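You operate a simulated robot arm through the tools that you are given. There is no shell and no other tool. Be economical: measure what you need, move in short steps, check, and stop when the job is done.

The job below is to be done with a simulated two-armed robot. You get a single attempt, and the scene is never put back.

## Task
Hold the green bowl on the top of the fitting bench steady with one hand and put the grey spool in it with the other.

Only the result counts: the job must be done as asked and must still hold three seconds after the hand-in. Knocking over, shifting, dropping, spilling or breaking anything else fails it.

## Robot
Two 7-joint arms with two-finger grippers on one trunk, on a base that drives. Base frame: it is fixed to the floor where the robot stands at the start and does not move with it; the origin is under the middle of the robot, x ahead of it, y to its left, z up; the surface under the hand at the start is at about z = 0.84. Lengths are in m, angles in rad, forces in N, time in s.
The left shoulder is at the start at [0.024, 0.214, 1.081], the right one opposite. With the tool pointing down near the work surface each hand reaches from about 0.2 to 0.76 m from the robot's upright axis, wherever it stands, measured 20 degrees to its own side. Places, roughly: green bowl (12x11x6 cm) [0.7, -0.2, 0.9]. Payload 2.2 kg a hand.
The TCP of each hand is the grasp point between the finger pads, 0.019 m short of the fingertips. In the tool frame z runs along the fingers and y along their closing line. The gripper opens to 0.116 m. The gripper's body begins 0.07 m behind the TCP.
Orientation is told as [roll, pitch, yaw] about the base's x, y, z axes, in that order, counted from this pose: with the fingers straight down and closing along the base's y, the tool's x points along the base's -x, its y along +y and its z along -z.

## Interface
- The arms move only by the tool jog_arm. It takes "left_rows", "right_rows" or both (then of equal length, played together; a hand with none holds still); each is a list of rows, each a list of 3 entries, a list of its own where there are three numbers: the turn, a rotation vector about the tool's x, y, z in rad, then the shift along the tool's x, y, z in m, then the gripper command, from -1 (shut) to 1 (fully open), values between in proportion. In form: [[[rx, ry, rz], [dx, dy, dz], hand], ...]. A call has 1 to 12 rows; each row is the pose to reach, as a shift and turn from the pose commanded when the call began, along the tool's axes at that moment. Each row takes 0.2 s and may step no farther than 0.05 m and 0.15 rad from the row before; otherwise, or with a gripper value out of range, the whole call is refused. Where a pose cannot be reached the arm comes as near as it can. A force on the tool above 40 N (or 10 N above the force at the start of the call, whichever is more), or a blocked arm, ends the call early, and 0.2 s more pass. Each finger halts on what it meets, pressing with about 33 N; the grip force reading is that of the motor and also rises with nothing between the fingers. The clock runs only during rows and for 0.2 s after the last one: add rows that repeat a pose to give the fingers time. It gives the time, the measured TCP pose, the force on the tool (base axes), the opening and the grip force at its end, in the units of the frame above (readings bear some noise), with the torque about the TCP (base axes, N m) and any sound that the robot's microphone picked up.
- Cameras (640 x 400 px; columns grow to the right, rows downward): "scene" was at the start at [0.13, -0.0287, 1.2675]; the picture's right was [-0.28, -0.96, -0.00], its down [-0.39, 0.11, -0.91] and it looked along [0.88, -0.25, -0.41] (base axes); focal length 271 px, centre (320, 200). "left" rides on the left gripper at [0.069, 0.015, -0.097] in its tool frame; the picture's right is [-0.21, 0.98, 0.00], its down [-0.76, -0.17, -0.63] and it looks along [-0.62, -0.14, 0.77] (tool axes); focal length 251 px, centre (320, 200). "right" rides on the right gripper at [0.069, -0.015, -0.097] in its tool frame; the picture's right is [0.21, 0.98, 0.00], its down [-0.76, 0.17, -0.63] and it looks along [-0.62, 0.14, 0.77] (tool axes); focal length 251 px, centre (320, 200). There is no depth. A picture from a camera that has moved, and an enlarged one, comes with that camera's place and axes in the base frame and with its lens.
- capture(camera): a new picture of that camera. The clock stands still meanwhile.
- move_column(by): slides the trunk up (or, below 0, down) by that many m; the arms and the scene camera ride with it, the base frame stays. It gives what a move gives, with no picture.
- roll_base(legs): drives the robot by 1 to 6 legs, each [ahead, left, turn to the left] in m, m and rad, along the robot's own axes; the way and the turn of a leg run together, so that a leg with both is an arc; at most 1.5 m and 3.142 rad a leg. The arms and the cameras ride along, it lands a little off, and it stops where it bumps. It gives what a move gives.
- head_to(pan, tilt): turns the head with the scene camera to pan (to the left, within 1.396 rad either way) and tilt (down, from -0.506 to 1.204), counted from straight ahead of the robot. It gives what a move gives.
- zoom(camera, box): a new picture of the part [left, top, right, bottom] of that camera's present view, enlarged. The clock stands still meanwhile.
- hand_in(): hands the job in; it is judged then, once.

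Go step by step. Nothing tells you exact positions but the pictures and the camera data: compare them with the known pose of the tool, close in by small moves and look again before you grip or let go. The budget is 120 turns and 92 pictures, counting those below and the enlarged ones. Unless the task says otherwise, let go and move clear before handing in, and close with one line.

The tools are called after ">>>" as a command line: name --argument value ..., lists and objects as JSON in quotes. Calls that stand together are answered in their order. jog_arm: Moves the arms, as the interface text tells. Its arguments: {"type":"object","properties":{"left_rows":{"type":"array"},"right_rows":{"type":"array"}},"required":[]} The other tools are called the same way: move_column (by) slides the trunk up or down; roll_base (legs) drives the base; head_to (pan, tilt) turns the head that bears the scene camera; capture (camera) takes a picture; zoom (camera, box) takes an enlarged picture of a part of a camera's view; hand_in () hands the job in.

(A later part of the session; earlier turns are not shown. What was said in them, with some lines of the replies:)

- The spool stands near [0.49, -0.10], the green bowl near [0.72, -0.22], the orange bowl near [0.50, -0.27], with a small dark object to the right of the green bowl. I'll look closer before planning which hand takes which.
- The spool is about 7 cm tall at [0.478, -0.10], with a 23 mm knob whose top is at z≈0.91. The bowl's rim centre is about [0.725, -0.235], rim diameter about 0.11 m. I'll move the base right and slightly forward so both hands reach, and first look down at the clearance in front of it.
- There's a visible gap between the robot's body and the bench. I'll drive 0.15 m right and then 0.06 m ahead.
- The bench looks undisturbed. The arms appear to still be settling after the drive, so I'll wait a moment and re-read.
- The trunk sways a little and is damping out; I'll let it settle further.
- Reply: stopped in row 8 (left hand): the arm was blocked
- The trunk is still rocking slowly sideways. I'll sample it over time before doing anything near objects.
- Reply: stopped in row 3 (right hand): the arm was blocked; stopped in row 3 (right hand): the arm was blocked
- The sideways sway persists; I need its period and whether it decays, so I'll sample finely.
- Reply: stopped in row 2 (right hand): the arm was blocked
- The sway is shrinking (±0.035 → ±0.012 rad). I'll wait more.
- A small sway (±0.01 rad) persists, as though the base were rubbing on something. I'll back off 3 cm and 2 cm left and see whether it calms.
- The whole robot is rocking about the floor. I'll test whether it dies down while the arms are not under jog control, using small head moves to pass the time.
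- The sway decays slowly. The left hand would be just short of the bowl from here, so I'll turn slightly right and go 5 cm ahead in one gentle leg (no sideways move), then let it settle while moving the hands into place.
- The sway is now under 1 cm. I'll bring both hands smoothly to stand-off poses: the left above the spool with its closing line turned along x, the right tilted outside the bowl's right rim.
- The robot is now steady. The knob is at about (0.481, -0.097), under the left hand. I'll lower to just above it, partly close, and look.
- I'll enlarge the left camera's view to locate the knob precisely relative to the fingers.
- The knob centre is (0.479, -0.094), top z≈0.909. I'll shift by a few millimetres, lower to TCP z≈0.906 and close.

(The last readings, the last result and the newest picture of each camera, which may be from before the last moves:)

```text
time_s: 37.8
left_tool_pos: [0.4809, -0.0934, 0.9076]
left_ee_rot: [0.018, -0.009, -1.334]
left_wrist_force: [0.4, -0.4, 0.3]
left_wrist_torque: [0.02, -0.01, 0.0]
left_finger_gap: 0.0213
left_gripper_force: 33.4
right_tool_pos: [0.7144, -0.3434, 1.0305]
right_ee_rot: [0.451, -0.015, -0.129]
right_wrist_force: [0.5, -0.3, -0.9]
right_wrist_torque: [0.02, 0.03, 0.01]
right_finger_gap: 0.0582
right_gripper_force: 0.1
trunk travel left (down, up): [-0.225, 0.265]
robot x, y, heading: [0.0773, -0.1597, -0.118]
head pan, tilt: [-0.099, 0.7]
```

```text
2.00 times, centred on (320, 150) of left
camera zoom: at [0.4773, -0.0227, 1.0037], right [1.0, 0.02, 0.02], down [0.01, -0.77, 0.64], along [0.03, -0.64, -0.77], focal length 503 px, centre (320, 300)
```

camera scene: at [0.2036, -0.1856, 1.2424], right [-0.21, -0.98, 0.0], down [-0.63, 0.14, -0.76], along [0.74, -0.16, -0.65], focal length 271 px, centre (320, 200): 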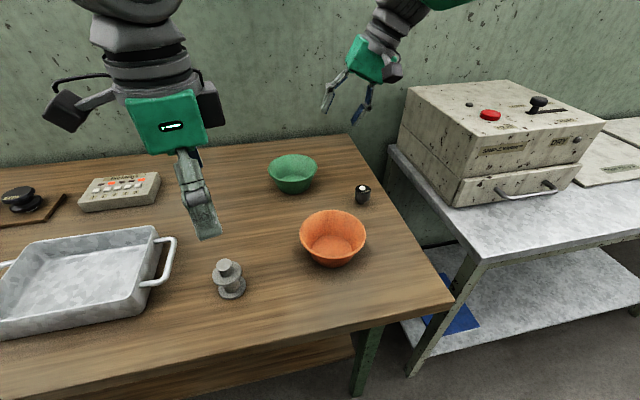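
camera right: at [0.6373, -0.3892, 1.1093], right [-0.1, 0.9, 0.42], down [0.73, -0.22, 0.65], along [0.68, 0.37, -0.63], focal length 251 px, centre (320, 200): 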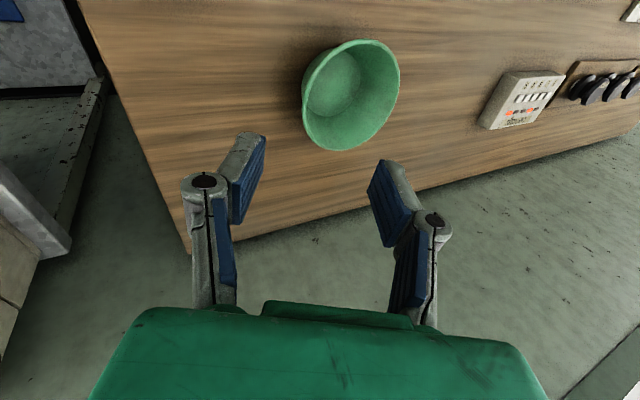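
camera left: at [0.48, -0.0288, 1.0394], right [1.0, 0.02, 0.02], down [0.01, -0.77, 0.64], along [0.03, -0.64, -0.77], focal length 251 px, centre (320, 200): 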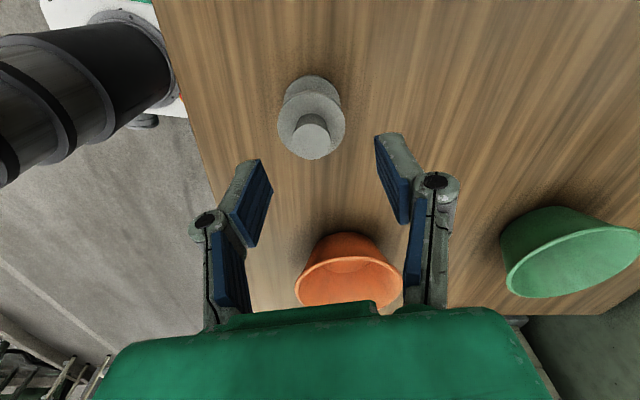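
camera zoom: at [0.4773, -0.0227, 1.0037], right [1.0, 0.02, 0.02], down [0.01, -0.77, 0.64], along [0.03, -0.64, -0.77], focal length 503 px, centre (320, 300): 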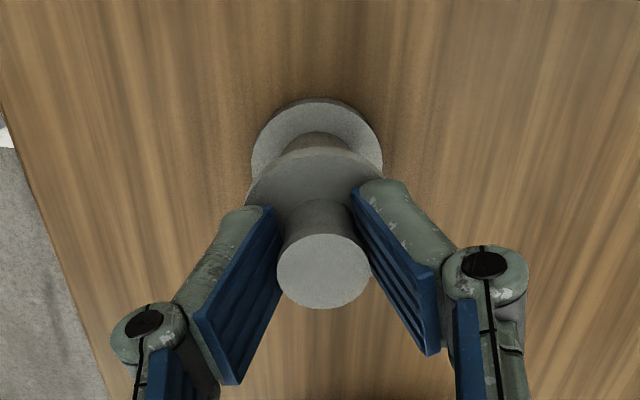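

The knob is gripped (gap 21 mm, 33 N). I'll lift it smoothly and re-measure the bowl.

>>> jog_arm --left_rows '[[[0, 0, 0], [0, 0, -0.004], -1], [[0, 0, 0], [0, 0, -0.014], -1], [[0, 0, 0], [0, 0, -0.03], -1], [[0, 0, 0], [0, 0, -0.05], -1], [[0, 0, 0], [0, 0, -0.07], -1], [[0, 0, 0], [0, 0, -0.09], -1], [[0, 0, 0], [0, 0, -0.106], -1], [[0, 0, 0], [0, 0, -0.116], -1], [[0, 0, 0], [0, 0, -0.12], -1], [[0, 0, 0], [0, 0, -0.12], -1]]'

>>> zoom --camera "right" --box '[200, 0, 460, 200]'

>>> zoom --camera "scene" --box '[160, 100, 400, 260]'

>>> capture --camera "left"

```text
time_s: 40.0
left_tool_pos: [0.479, -0.0926, 1.026]
left_ee_rot: [0.018, -0.008, -1.335]
left_wrist_force: [0.1, 0.2, -0.3]
left_wrist_torque: [0.03, 0.03, -0.02]
left_finger_gap: 0.021
left_gripper_force: 32.8
right_tool_pos: [0.7131, -0.3437, 1.0305]
right_ee_rot: [0.45, -0.015, -0.128]
right_wrist_force: [0.0, 0.6, 0.1]
right_wrist_torque: [-0.02, 0.0, 0.03]
right_finger_gap: 0.058
right_gripper_force: 0.1
trunk travel left (down, up): [-0.225, 0.265]
robot x, y, heading: [0.0812, -0.16, -0.114]
head pan, tilt: [-0.099, 0.7]
```

```text
2.00 times, centred on (330, 100) of right
camera zoom: at [0.6374, -0.3893, 1.1092], right [-0.1, 0.9, 0.42], down [0.73, -0.22, 0.65], along [0.68, 0.37, -0.63], focal length 503 px, centre (300, 400)
```

zoom: 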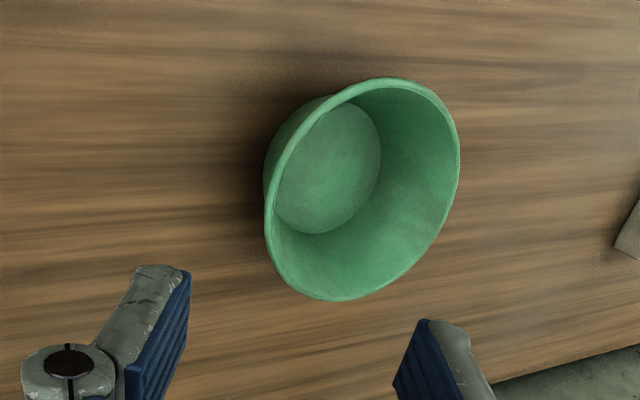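

```text
2.50 times, centred on (280, 180) of scene
camera zoom: at [0.2036, -0.1856, 1.2423], right [-0.21, -0.98, 0.0], down [-0.63, 0.14, -0.76], along [0.74, -0.16, -0.65], focal length 677 px, centre (420, 250)
```

zoom: 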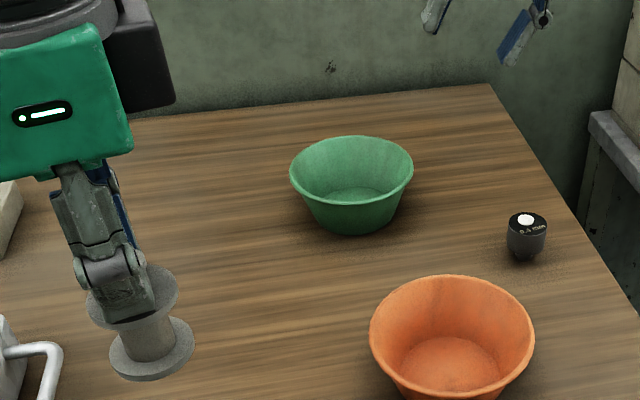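

```text
69 pictures are left
camera left: at [0.4748, -0.0216, 1.123], right [1.0, 0.02, 0.02], down [0.01, -0.77, 0.64], along [0.03, -0.64, -0.77], focal length 251 px, centre (320, 200)
```

left: 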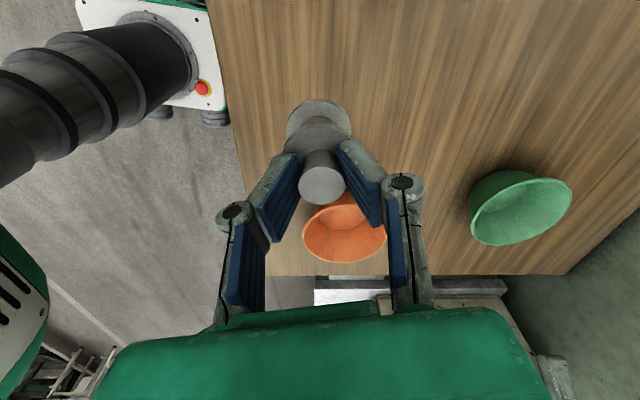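

The spool hangs upright in the left hand. The bowl's rim centre I take at about (0.725, -0.237, 0.90). I'll bring the right hand to 5 cm short of the rim along its tilted approach and look.

>>> jog_arm --right_rows '[[[0, 0, 0], [0, -0.001, 0.01], 0], [[0, 0, 0], [0, -0.004, 0.03], 0], [[0, 0, 0], [0, -0.006, 0.05], 0], [[0, 0, 0], [0, -0.009, 0.07], 0], [[0, 0, 0], [0, -0.011, 0.085], 0], [[0, 0, 0], [0, -0.011, 0.093], 0], [[0, 0, 0], [0, -0.011, 0.093], 0]]'

>>> capture --camera "right"

>>> zoom --camera "scene" --box '[220, 80, 380, 240]'

```text
time_s: 41.6
left_tool_pos: [0.4773, -0.0927, 1.0274]
left_ee_rot: [0.018, -0.01, -1.334]
left_wrist_force: [0.9, -0.2, -1.6]
left_wrist_torque: [0.02, 0.04, 0.01]
left_finger_gap: 0.0209
left_gripper_force: 32.7
right_tool_pos: [0.7195, -0.3142, 0.9419]
right_ee_rot: [0.451, -0.014, -0.129]
right_wrist_force: [0.3, -0.7, 0.3]
right_wrist_torque: [0.04, 0.03, -0.02]
right_finger_gap: 0.0582
right_gripper_force: 0.1
trunk travel left (down, up): [-0.225, 0.265]
robot x, y, heading: [0.0785, -0.1602, -0.12]
head pan, tilt: [-0.099, 0.7]
```

```text
68 pictures are left
camera right: at [0.643, -0.3589, 1.0206], right [-0.1, 0.9, 0.42], down [0.73, -0.22, 0.65], along [0.68, 0.37, -0.63], focal length 251 px, centre (320, 200)
```

right: 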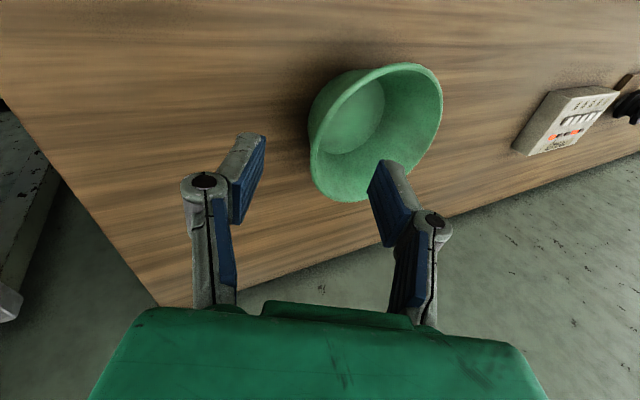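

```text
2.50 times, centred on (300, 160) of scene
camera zoom: at [0.2037, -0.1855, 1.2424], right [-0.21, -0.98, 0.0], down [-0.63, 0.14, -0.76], along [0.74, -0.16, -0.65], focal length 677 px, centre (370, 300)
```

zoom: 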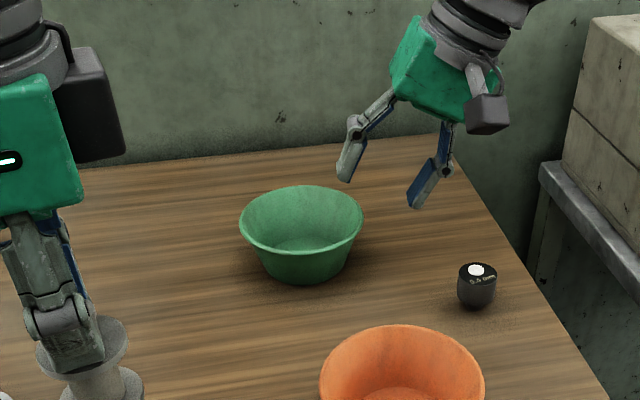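

The right-hand camera puts the bowl's rim centre near (0.73, -0.247), so the grip point on the rim is about (0.723, -0.300, 0.90). I'll insert the open fingers around the rim there and check.

>>> jog_arm --right_rows '[[[0, 0, 0], [-0.0016, -0.0052, 0.0], 0], [[0, 0, 0], [-0.0016, -0.0052, 0.012], 0], [[0, 0, 0], [-0.0016, -0.0052, 0.025], 0], [[0, 0, 0], [-0.0016, -0.0052, 0.036], -0.1], [[0, 0, 0], [-0.0016, -0.0052, 0.045], -0.2], [[0, 0, 0], [-0.0016, -0.0052, 0.045], -0.2]]'

>>> capture --camera "right"

>>> zoom --camera "scene" --box '[220, 80, 380, 240]'

```text
time_s: 43.0
left_tool_pos: [0.4775, -0.0919, 1.026]
left_ee_rot: [0.019, -0.01, -1.333]
left_wrist_force: [-0.4, -0.5, -0.9]
left_wrist_torque: [-0.02, -0.01, 0.02]
left_finger_gap: 0.0209
left_gripper_force: 32.9
right_tool_pos: [0.7223, -0.2978, 0.9003]
right_ee_rot: [0.449, -0.013, -0.129]
right_wrist_force: [0.2, -0.1, -0.4]
right_wrist_torque: [0.03, -0.02, 0.0]
right_finger_gap: 0.0463
right_gripper_force: 0.0
trunk travel left (down, up): [-0.225, 0.265]
robot x, y, heading: [0.0793, -0.163, -0.117]
head pan, tilt: [-0.099, 0.7]
```

```text
66 pictures are left
camera right: at [0.6468, -0.3444, 0.9779], right [-0.1, 0.9, 0.42], down [0.72, -0.22, 0.65], along [0.68, 0.37, -0.63], focal length 251 px, centre (320, 200)
```

right: 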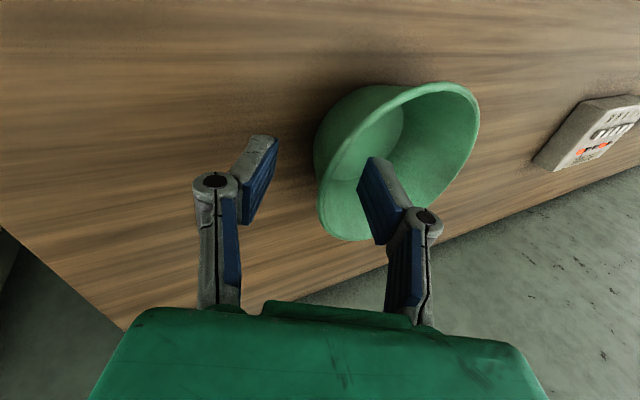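

```text
2.50 times, centred on (300, 160) of scene
camera zoom: at [0.2037, -0.1854, 1.2424], right [-0.21, -0.98, 0.0], down [-0.63, 0.14, -0.76], along [0.74, -0.16, -0.65], focal length 677 px, centre (370, 300)
```

zoom: 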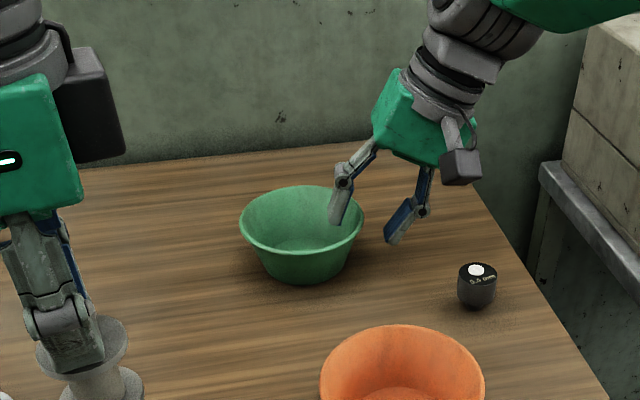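

The rim passes right between the right fingers at TCP depth. Leaving them open for now, I'll carry the spool over to above the bowl with a smooth move.

>>> jog_arm --left_rows '[[[0, 0, 0], [-0.004, 0.0042, -0.004], -1], [[0, 0, 0], [-0.0158, 0.0168, -0.012], -1], [[0, 0, 0], [-0.0337, 0.0357, -0.02], -1], [[0, 0, 0], [-0.0554, 0.0587, -0.02], -1], [[0, 0, 0], [-0.0792, 0.0839, -0.02], -1], [[0, 0, 0], [-0.103, 0.1091, -0.02], -1], [[0, 0, 0], [-0.1267, 0.1343, -0.02], -1], [[0, 0, 0], [-0.1485, 0.1573, -0.02], -1], [[0, 0, 0], [-0.1683, 0.1783, -0.02], -1], [[0, 0, 0], [-0.1841, 0.1951, -0.02], -1], [[0, 0, 0], [-0.194, 0.2056, -0.02], -1], [[0, 0, 0], [-0.198, 0.2098, -0.02], -1]]'

>>> capture --camera "left"

>>> capture --camera "right"

>>> capture --camera "scene"

```text
time_s: 45.6
left_tool_pos: [0.719, -0.2339, 1.0505]
left_ee_rot: [0.018, -0.006, -1.334]
left_wrist_force: [0.1, -0.4, -0.6]
left_wrist_torque: [0.02, 0.03, 0.01]
left_finger_gap: 0.0209
left_gripper_force: 33.0
left hand out of reach, approached as far as the arm can: row 11, 12
right_tool_pos: [0.7237, -0.2998, 0.899]
right_ee_rot: [0.449, -0.015, -0.129]
right_wrist_force: [0.0, 0.4, 0.3]
right_wrist_torque: [0.03, -0.01, 0.02]
right_finger_gap: 0.0465
right_gripper_force: 0.0
trunk travel left (down, up): [-0.225, 0.265]
robot x, y, heading: [0.0785, -0.1629, -0.119]
head pan, tilt: [-0.099, 0.7]
```

```text
64 pictures are left
camera left: at [0.7162, -0.1626, 1.1486], right [1.0, 0.02, 0.02], down [0.0, -0.77, 0.64], along [0.03, -0.64, -0.77], focal length 251 px, centre (320, 200)
```

left: 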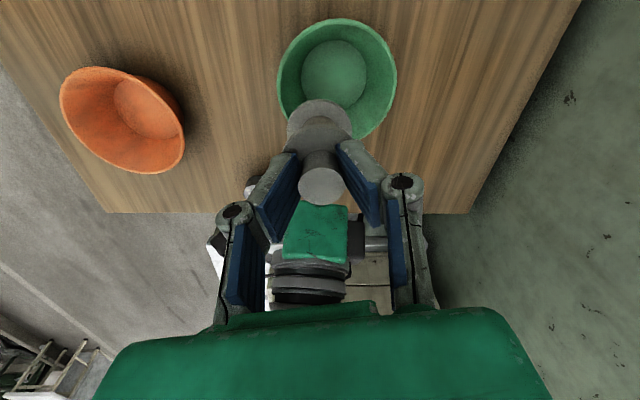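

```text
63 pictures are left
camera right: at [0.6466, -0.3453, 0.9781], right [-0.1, 0.9, 0.42], down [0.72, -0.22, 0.65], along [0.68, 0.37, -0.63], focal length 251 px, centre (320, 200)
```

right: 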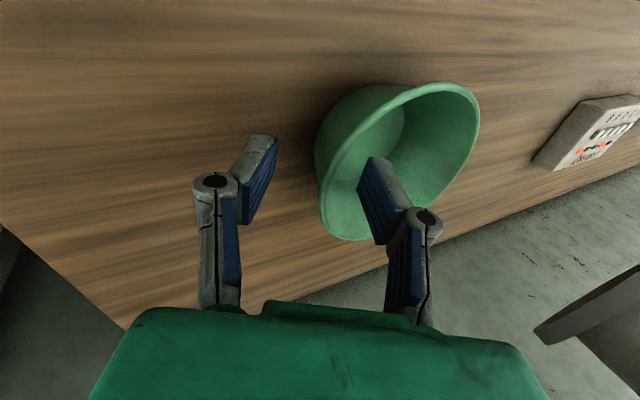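

```text
62 pictures are left
camera scene: at [0.2048, -0.1867, 1.2423], right [-0.21, -0.98, 0.0], down [-0.63, 0.14, -0.76], along [0.74, -0.16, -0.65], focal length 271 px, centre (320, 200)
```

scene: 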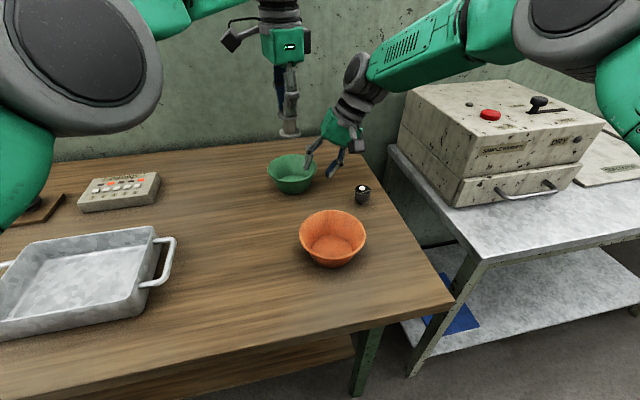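

The left hand ran out of reach just short (x 0.719; bowl centre about x 0.735). Lower down the arm should reach farther, so I'll lower 5 cm, still clear of the rim, and see.

>>> jog_arm --left_rows '[[[0, 0, 0], [0, 0, 0.01], -1], [[0, 0, 0], [0, 0, 0.025], -1], [[0, 0, 0], [0, 0.003, 0.04], -1], [[0, 0, 0], [0, 0.006, 0.05], -1], [[0, 0, 0], [0, 0.01, 0.05], -1], [[0, 0, 0], [0, 0.01, 0.05], -1]]'

>>> zoom --camera "left" --box '[220, 0, 460, 200]'

```text
time_s: 47.0
left_tool_pos: [0.7289, -0.2305, 1.0022]
left_ee_rot: [0.017, -0.007, -1.334]
left_wrist_force: [0.3, -0.5, 0.3]
left_wrist_torque: [0.05, -0.02, -0.02]
left_finger_gap: 0.0212
left_gripper_force: 33.0
right_tool_pos: [0.7237, -0.2995, 0.8994]
right_ee_rot: [0.45, -0.014, -0.13]
right_wrist_force: [-0.6, -0.1, -0.4]
right_wrist_torque: [0.0, 0.01, 0.03]
right_finger_gap: 0.0461
right_gripper_force: 0.1
trunk travel left (down, up): [-0.225, 0.265]
robot x, y, heading: [0.0752, -0.1604, -0.117]
head pan, tilt: [-0.099, 0.7]
```

```text
2.00 times, centred on (340, 100) of left
camera zoom: at [0.7262, -0.1598, 1.098], right [1.0, 0.02, 0.02], down [0.01, -0.77, 0.64], along [0.03, -0.64, -0.77], focal length 503 px, centre (280, 400)
```

zoom: 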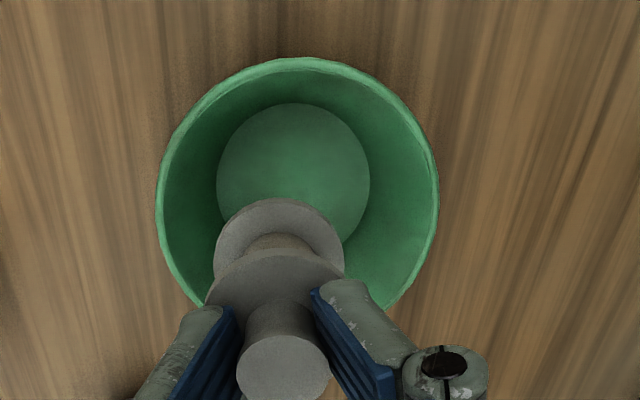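

The left hand reaches now; relative to the spool, the bowl floor centre is about 9 mm farther in x and 3–5 mm in -y. First I'll close the right hand on the rim to hold the bowl.

>>> jog_arm --right_rows '[[[0, 0, 0], [0, 0, 0], -0.4], [[0, 0, 0], [0, 0, 0], -0.6], [[0, 0, 0], [0, 0, 0], -0.75], [[0, 0, 0], [0, 0, 0], -0.9], [[0, 0, 0], [0, 0, 0], -1], [[0, 0, 0], [0, 0, 0], -1]]'

>>> capture --camera "right"

>>> zoom --camera "left" --box '[220, 0, 460, 200]'

```text
time_s: 48.4
left_tool_pos: [0.7311, -0.23, 1.0016]
left_ee_rot: [0.017, -0.008, -1.334]
left_wrist_force: [-0.1, 0.6, -0.9]
left_wrist_torque: [0.01, -0.01, -0.01]
left_finger_gap: 0.021
left_gripper_force: 32.6
right_tool_pos: [0.724, -0.2995, 0.899]
right_ee_rot: [0.45, -0.013, -0.129]
right_wrist_force: [-0.1, -1.2, 1.0]
right_wrist_torque: [-0.04, -0.01, 0.04]
right_finger_gap: 0.0057
right_gripper_force: 31.9
trunk travel left (down, up): [-0.225, 0.265]
robot x, y, heading: [0.0807, -0.1614, -0.113]
head pan, tilt: [-0.099, 0.7]
```

```text
60 pictures are left
camera right: at [0.6469, -0.3454, 0.9776], right [-0.1, 0.9, 0.42], down [0.73, -0.22, 0.65], along [0.68, 0.37, -0.63], focal length 251 px, centre (320, 200)
```

right: 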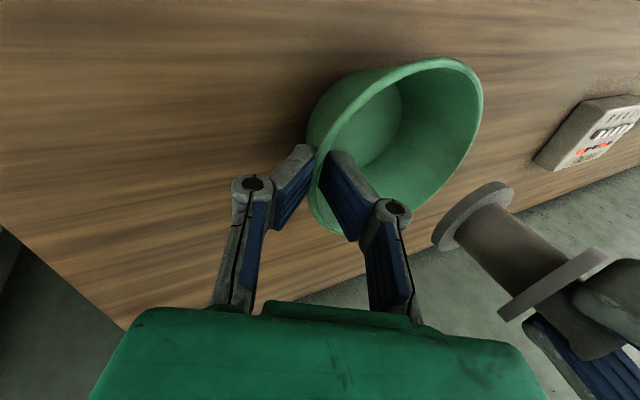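

```text
2.00 times, centred on (340, 100) of left
camera zoom: at [0.7264, -0.1597, 1.0979], right [1.0, 0.02, 0.02], down [0.01, -0.77, 0.64], along [0.03, -0.64, -0.77], focal length 503 px, centre (280, 400)
```

zoom: 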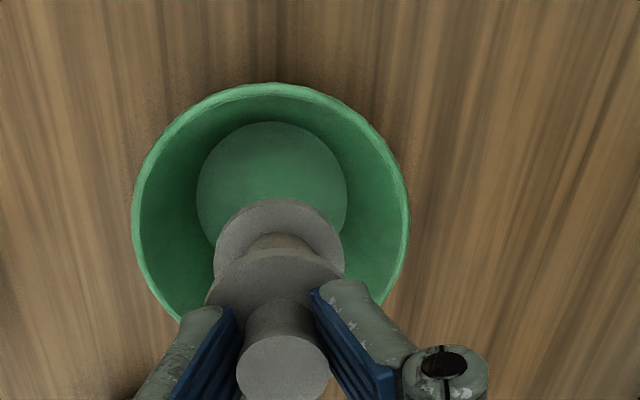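

The rim is gripped; the bowl shifted about 1 cm into the hand and is held. Its floor centre is now about 13 mm in -y from the spool. I'll correct that and lower most of the way, then look.

>>> jog_arm --left_rows '[[[0, 0, 0], [-0.005, -0.002, 0.0], -1], [[0, 0, 0], [-0.0092, -0.0043, 0.005], -1], [[0, 0, 0], [-0.0092, -0.0043, 0.018], -1], [[0, 0, 0], [-0.0092, -0.0043, 0.033], -1], [[0, 0, 0], [-0.0092, -0.0043, 0.047], -1], [[0, 0, 0], [-0.0092, -0.0043, 0.058], -1], [[0, 0, 0], [-0.0092, -0.0043, 0.063], -1], [[0, 0, 0], [-0.0092, -0.0043, 0.063], -1]]' --right_rows '[[[0, 0, 0], [0, 0, 0], -1], [[0, 0, 0], [0, 0, 0], -1], [[0, 0, 0], [0, 0, 0], -1], [[0, 0, 0], [0, 0, 0], -1], [[0, 0, 0], [0, 0, 0], -1], [[0, 0, 0], [0, 0, 0], -1], [[0, 0, 0], [0, 0, 0], -1], [[0, 0, 0], [0, 0, 0], -1]]'

>>> zoom --camera "left" --box '[220, 0, 460, 200]'

>>> capture --camera "right"

>>> zoom --camera "scene" --box '[220, 80, 380, 240]'

```text
time_s: 50.2
left_tool_pos: [0.7298, -0.2411, 0.9379]
left_ee_rot: [0.016, -0.007, -1.335]
left_wrist_force: [0.1, -0.5, -0.1]
left_wrist_torque: [0.0, 0.01, -0.02]
left_finger_gap: 0.0212
left_gripper_force: 33.1
right_tool_pos: [0.7229, -0.2988, 0.8987]
right_ee_rot: [0.451, -0.015, -0.129]
right_wrist_force: [-0.2, -0.9, -0.2]
right_wrist_torque: [-0.03, 0.02, 0.01]
right_finger_gap: 0.0061
right_gripper_force: 32.1
trunk travel left (down, up): [-0.225, 0.265]
robot x, y, heading: [0.0797, -0.1619, -0.117]
head pan, tilt: [-0.099, 0.7]
```

```text
2.00 times, centred on (340, 100) of left
camera zoom: at [0.7254, -0.1701, 1.0344], right [1.0, 0.02, 0.02], down [0.01, -0.77, 0.64], along [0.03, -0.64, -0.77], focal length 503 px, centre (280, 400)
```

zoom: 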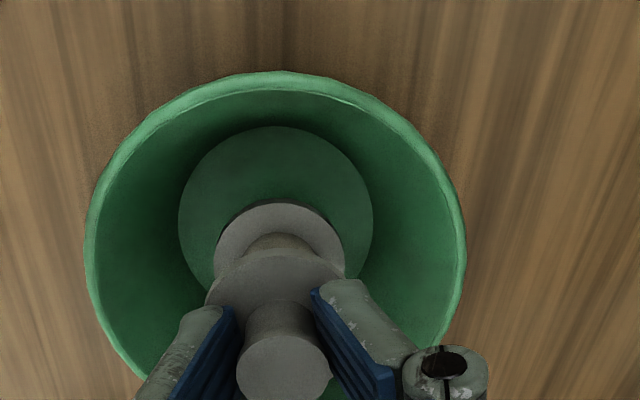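

```text
57 pictures are left
camera right: at [0.6469, -0.3455, 0.9777], right [-0.1, 0.9, 0.42], down [0.73, -0.22, 0.65], along [0.68, 0.37, -0.63], focal length 251 px, centre (320, 200)
```

right: 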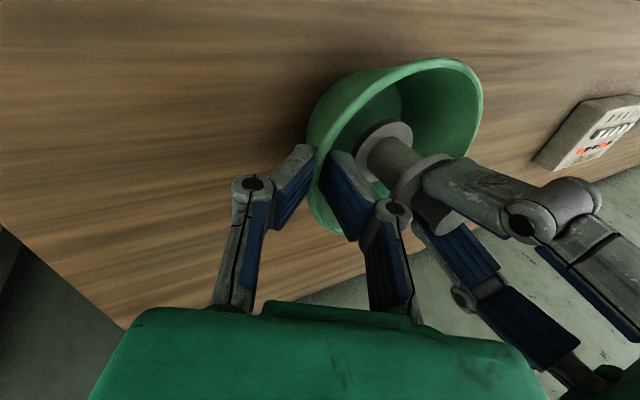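

```text
2.50 times, centred on (300, 160) of scene
camera zoom: at [0.2053, -0.1869, 1.2422], right [-0.21, -0.98, 0.0], down [-0.63, 0.14, -0.76], along [0.74, -0.16, -0.65], focal length 677 px, centre (370, 300)
```

zoom: 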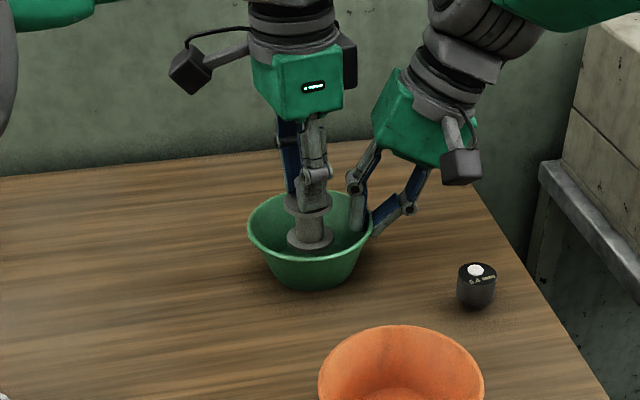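

The spool base is centred over the bowl floor, about 2–3 cm above it. I'll lower slowly to contact while the right hand holds.

>>> jog_arm --left_rows '[[[0, 0, 0], [0, 0, 0.006], -1], [[0, 0, 0], [0, 0, 0.012], -1], [[0, 0, 0], [0, 0, 0.018], -1], [[0, 0, 0], [0, 0, 0.022], -1], [[0, 0, 0], [0, 0, 0.022], -1]]'

>>> zoom --camera "scene" --box '[250, 120, 350, 220]'

>>> zoom --camera "left" --box '[220, 0, 460, 200]'

```text
time_s: 51.4
left_tool_pos: [0.7287, -0.2395, 0.9149]
left_ee_rot: [0.017, -0.007, -1.333]
left_wrist_force: [-0.3, -0.2, -0.9]
left_wrist_torque: [0.0, 0.02, 0.03]
left_finger_gap: 0.0209
left_gripper_force: 33.1
right_tool_pos: [0.7235, -0.2992, 0.8988]
right_ee_rot: [0.45, -0.014, -0.128]
right_wrist_force: [0.7, 0.3, -0.4]
right_wrist_torque: [-0.03, -0.02, 0.02]
right_finger_gap: 0.0061
right_gripper_force: 32.3
trunk travel left (down, up): [-0.225, 0.265]
robot x, y, heading: [0.0784, -0.1621, -0.113]
head pan, tilt: [-0.099, 0.7]
```

```text
4.00 times, centred on (300, 170) of scene
camera zoom: at [0.2053, -0.1869, 1.2422], right [-0.21, -0.98, 0.0], down [-0.63, 0.14, -0.76], along [0.74, -0.16, -0.65], focal length 1083 px, centre (400, 320)
```

zoom: 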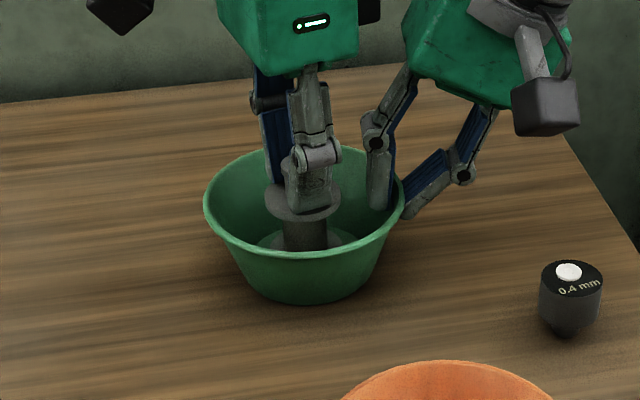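

```text
2.00 times, centred on (340, 100) of left
camera zoom: at [0.7252, -0.1698, 1.0123], right [1.0, 0.02, 0.02], down [0.01, -0.77, 0.64], along [0.03, -0.64, -0.77], focal length 503 px, centre (280, 400)
```

zoom: 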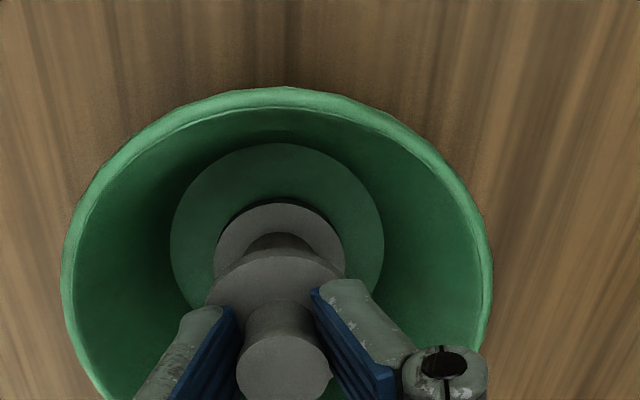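

No contact yet; I'll lower in 2 mm steps until the force reading shows it.

>>> jog_arm --left_rows '[[[0, 0, 0], [0, 0, 0.002], -1], [[0, 0, 0], [0, 0, 0.004], -1]]'

>>> jog_arm --left_rows '[[[0, 0, 0], [0, 0, 0.002], -1], [[0, 0, 0], [0, 0, 0.002], -1]]'

```text
time_s: 52.0
left_tool_pos: [0.7287, -0.2408, 0.9116]
left_ee_rot: [0.019, -0.006, -1.334]
left_wrist_force: [1.1, 0.0, -1.0]
left_wrist_torque: [0.02, 0.0, 0.02]
left_finger_gap: 0.0211
left_gripper_force: 33.1
right_tool_pos: [0.7233, -0.2998, 0.8983]
right_ee_rot: [0.45, -0.014, -0.129]
right_wrist_force: [-0.9, -0.2, 0.7]
right_wrist_torque: [0.0, 0.03, 0.01]
right_finger_gap: 0.006
right_gripper_force: 32.1
trunk travel left (down, up): [-0.225, 0.265]
robot x, y, heading: [0.077, -0.1617, -0.118]
head pan, tilt: [-0.099, 0.7]
```

```text
time_s: 52.6
left_tool_pos: [0.7288, -0.2408, 0.9113]
left_ee_rot: [0.017, -0.011, -1.333]
left_wrist_force: [-0.7, 0.9, 4.5]
left_wrist_torque: [-0.11, -0.02, -0.01]
left_finger_gap: 0.0209
left_gripper_force: 32.6
right_tool_pos: [0.7234, -0.2999, 0.8993]
right_ee_rot: [0.451, -0.014, -0.13]
right_wrist_force: [1.6, 0.5, -1.0]
right_wrist_torque: [0.02, 0.15, -0.05]
right_finger_gap: 0.0059
right_gripper_force: 32.6
trunk travel left (down, up): [-0.225, 0.265]
robot x, y, heading: [0.0786, -0.1623, -0.112]
head pan, tilt: [-0.099, 0.7]
```

Contact at about 4.5 N. I'll open the left fingers just enough and rise straight up while the right hand keeps holding.

>>> jog_arm --left_rows '[[[0, 0, 0], [0, 0, 0], -0.5], [[0, 0, 0], [0, 0, 0], -0.25], [[0, 0, 0], [0, 0, 0], -0.2], [[0, 0, 0], [0, 0, 0], -0.2], [[0, 0, 0], [0, 0, -0.01], -0.2], [[0, 0, 0], [0, 0, -0.025], -0.2], [[0, 0, 0], [0, 0, -0.045], -0.2], [[0, 0, 0], [0, 0, -0.065], -0.2], [[0, 0, 0], [0, 0, -0.075], -0.2]]' --right_rows '[[[0, 0, 0], [0, 0, 0], -1], [[0, 0, 0], [0, 0, 0], -1], [[0, 0, 0], [0, 0, 0], -1], [[0, 0, 0], [0, 0, 0], -1], [[0, 0, 0], [0, 0, 0], -1], [[0, 0, 0], [0, 0, 0], -1], [[0, 0, 0], [0, 0, 0], -1], [[0, 0, 0], [0, 0, 0], -1], [[0, 0, 0], [0, 0, 0], -1]]'

>>> capture --camera "left"

>>> zoom --camera "scene" --box '[220, 80, 380, 240]'

```text
time_s: 54.6
left_tool_pos: [0.7282, -0.2406, 0.9843]
left_ee_rot: [0.016, -0.008, -1.334]
left_wrist_force: [0.0, -0.9, 0.6]
left_wrist_torque: [0.01, 0.0, 0.01]
left_finger_gap: 0.0465
left_gripper_force: 0.1
right_tool_pos: [0.723, -0.2985, 0.8997]
right_ee_rot: [0.45, -0.013, -0.129]
right_wrist_force: [-0.3, -0.4, -0.3]
right_wrist_torque: [-0.03, 0.06, 0.02]
right_finger_gap: 0.0058
right_gripper_force: 31.8
trunk travel left (down, up): [-0.225, 0.265]
robot x, y, heading: [0.0773, -0.1598, -0.119]
head pan, tilt: [-0.099, 0.7]
```

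```text
53 pictures are left
camera left: at [0.7253, -0.1702, 1.0819], right [1.0, 0.02, 0.02], down [0.01, -0.77, 0.64], along [0.03, -0.64, -0.77], focal length 251 px, centre (320, 200)
```

left: 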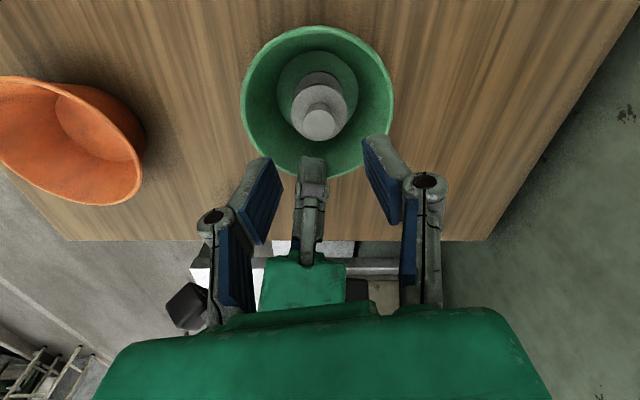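

```text
2.50 times, centred on (300, 160) of scene
camera zoom: at [0.2051, -0.1869, 1.2422], right [-0.21, -0.98, 0.0], down [-0.63, 0.14, -0.76], along [0.74, -0.16, -0.65], focal length 677 px, centre (370, 300)
```

zoom: 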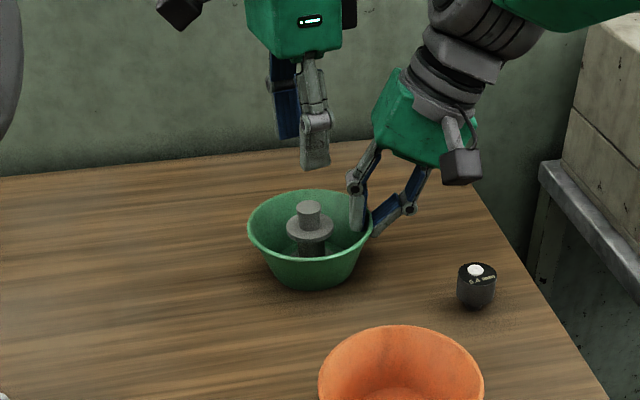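

The spool stands upright in the bowl, released. Now I'll ease the right fingers open slightly (keeping clear of the spool) and withdraw along the tilted approach.

>>> jog_arm --right_rows '[[[0, 0, 0], [0, 0, 0], -0.8], [[0, 0, 0], [0, 0, 0], -0.7], [[0, 0, 0], [0, 0, 0], -0.65], [[0, 0, 0], [0, 0, 0], -0.65], [[0, 0, 0], [0, 0, -0.005], -0.65], [[0, 0, 0], [0, 0, -0.015], -0.65], [[0, 0, 0], [0, 0, -0.03], -0.65], [[0, 0, 0], [0, 0, -0.05], -0.65], [[0, 0, 0], [0, 0, -0.075], -0.65], [[0, 0, 0], [0, 0, -0.1], -0.65], [[0, 0, 0], [0, 0, -0.12], -0.65]]'

>>> capture --camera "scene"

>>> capture --camera "left"

```text
time_s: 57.0
left_tool_pos: [0.7287, -0.2408, 0.9853]
left_ee_rot: [0.017, -0.008, -1.332]
left_wrist_force: [0.4, -0.6, -0.6]
left_wrist_torque: [-0.03, 0.02, -0.03]
left_finger_gap: 0.0465
left_gripper_force: 0.1
right_tool_pos: [0.7149, -0.3525, 1.0082]
right_ee_rot: [0.451, -0.014, -0.131]
right_wrist_force: [-0.7, 0.0, -1.4]
right_wrist_torque: [0.0, 0.0, -0.02]
right_finger_gap: 0.0202
right_gripper_force: 0.0
trunk travel left (down, up): [-0.225, 0.265]
robot x, y, heading: [0.0792, -0.1598, -0.117]
head pan, tilt: [-0.099, 0.7]
```

```text
51 pictures are left
camera scene: at [0.2045, -0.1874, 1.2423], right [-0.21, -0.98, 0.0], down [-0.63, 0.14, -0.76], along [0.74, -0.16, -0.65], focal length 271 px, centre (320, 200)
```

scene: 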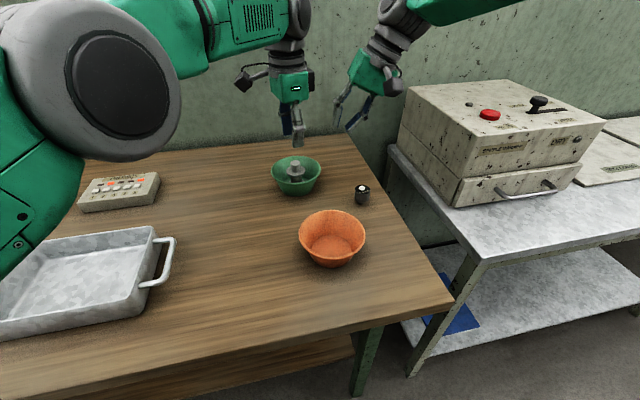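

```text
50 pictures are left
camera left: at [0.725, -0.1704, 1.082], right [1.0, 0.02, 0.02], down [0.01, -0.77, 0.64], along [0.03, -0.64, -0.77], focal length 251 px, centre (320, 200)
```

left: 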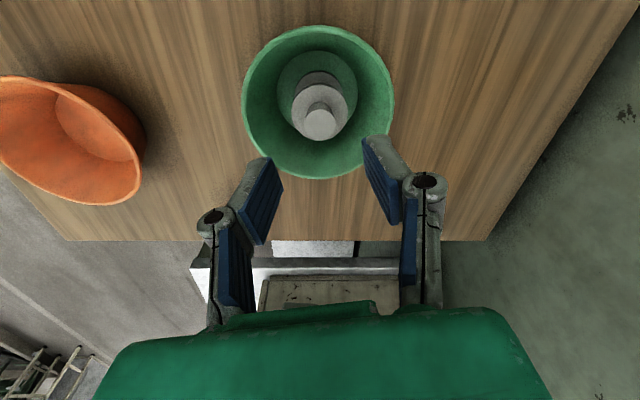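

The bowl with the spool stands free and undisturbed. I'll draw the left hand up and back, then check once more.

>>> jog_arm --left_rows '[[[0, 0, 0], [0, -0.002, -0.01], -0.2], [[0, 0, 0], [0, -0.01, -0.025], -0.2], [[0, 0, 0], [0, -0.025, -0.04], -0.2], [[0, 0, 0], [0, -0.045, -0.055], -0.2], [[0, 0, 0], [0, -0.065, -0.07], -0.2], [[0, 0, 0], [0, -0.08, -0.08], -0.2], [[0, 0, 0], [0, -0.09, -0.085], -0.2], [[0, 0, 0], [0, -0.09, -0.085], -0.2], [[0, 0, 0], [0, -0.09, -0.085], -0.2]]'

>>> zoom --camera "scene" --box '[220, 80, 380, 240]'

```text
time_s: 59.2
left_tool_pos: [0.6463, -0.2412, 1.0337]
left_ee_rot: [-0.061, -0.003, -1.297]
left_wrist_force: [-0.2, 0.3, 0.8]
left_wrist_torque: [0.0, 0.0, 0.0]
left_finger_gap: 0.0465
left_gripper_force: 0.0
right_tool_pos: [0.7115, -0.3493, 1.0114]
right_ee_rot: [0.45, -0.018, -0.128]
right_wrist_force: [-0.5, -0.7, 0.6]
right_wrist_torque: [-0.01, -0.03, 0.01]
right_finger_gap: 0.0204
right_gripper_force: 0.0
trunk travel left (down, up): [-0.225, 0.265]
robot x, y, heading: [0.0817, -0.1652, -0.121]
head pan, tilt: [-0.099, 0.7]
stopped in row 9 (left hand): the arm was blocked; the commanded pose is now the measured one
```

```text
2.50 times, centred on (300, 160) of scene
camera zoom: at [0.2039, -0.187, 1.2424], right [-0.21, -0.98, 0.0], down [-0.63, 0.14, -0.76], along [0.74, -0.16, -0.65], focal length 677 px, centre (370, 300)
```

zoom: 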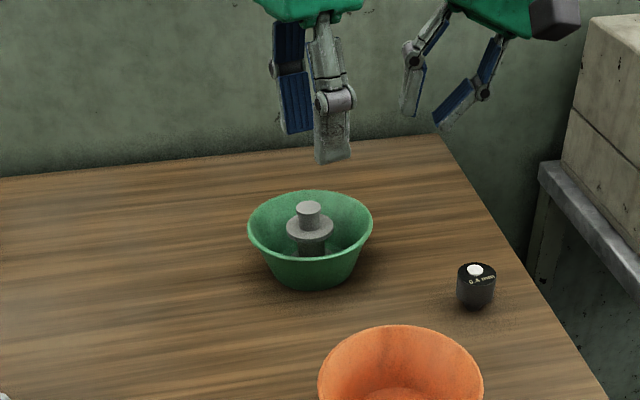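

Spool and bowl are fine; the left arm was blocked near the end of its retreat (clear of the bowl, likely at its own limits). I'll pass a second and check that all is at rest.

>>> jog_arm --right_rows '[[[0, 0, 0], [0, 0, -0.01], -0.65], [[0, 0, 0], [0, 0, -0.02], -0.65], [[0, 0, 0], [0, 0, -0.03], -0.65], [[0, 0, 0], [0, 0, -0.03], -0.65], [[0, 0, 0], [0, 0, -0.03], -0.65]]'

>>> capture --camera "scene"

>>> capture --camera "left"

```text
time_s: 60.4
left_tool_pos: [0.6458, -0.2428, 1.0366]
left_ee_rot: [-0.059, -0.005, -1.296]
left_wrist_force: [0.3, 0.0, -0.1]
left_wrist_torque: [-0.02, -0.01, -0.01]
left_finger_gap: 0.0461
left_gripper_force: 0.1
right_tool_pos: [0.7092, -0.3623, 1.0372]
right_ee_rot: [0.45, -0.018, -0.13]
right_wrist_force: [0.0, -0.1, 0.2]
right_wrist_torque: [0.03, -0.03, -0.04]
right_finger_gap: 0.0205
right_gripper_force: 0.1
trunk travel left (down, up): [-0.225, 0.265]
robot x, y, heading: [0.0813, -0.163, -0.112]
head pan, tilt: [-0.099, 0.7]
```

```text
48 pictures are left
camera scene: at [0.2044, -0.1873, 1.2422], right [-0.21, -0.98, 0.0], down [-0.63, 0.14, -0.76], along [0.74, -0.16, -0.65], focal length 271 px, centre (320, 200)
```

scene: 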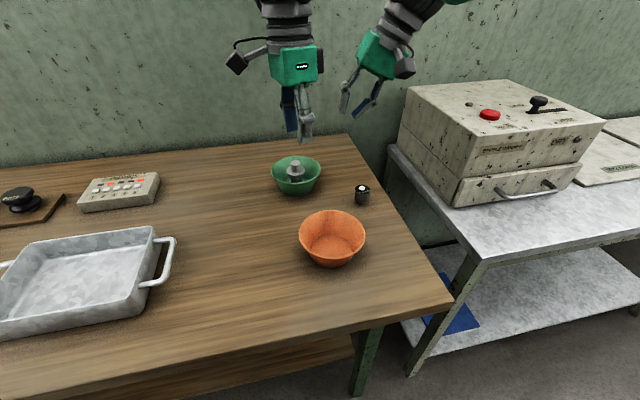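

```text
47 pictures are left
camera left: at [0.6464, -0.1702, 1.1325], right [1.0, 0.06, -0.06], down [0.08, -0.76, 0.64], along [-0.01, -0.65, -0.76], focal length 251 px, centre (320, 200)
```

left: 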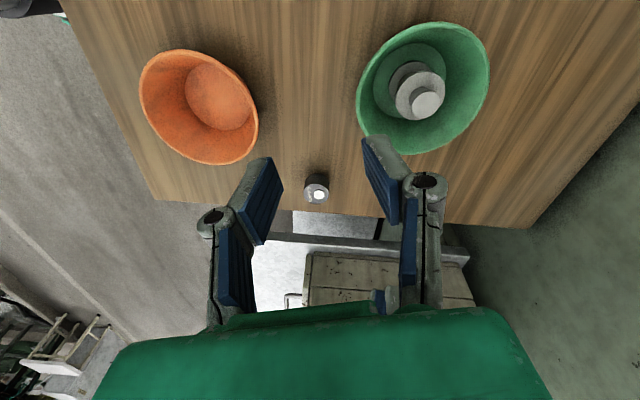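

The spool stands upright in the green bowl, both hands are clear and still, and nothing else on the bench appears to have moved. I'm handing in.

>>> hand_in

```text
The job is handed in.
```

The grey spool is in the green bowl: the right hand held the rim while the left set the spool down. The bowl slid about 1 cm as the right hand closed on it, before the spool went in.
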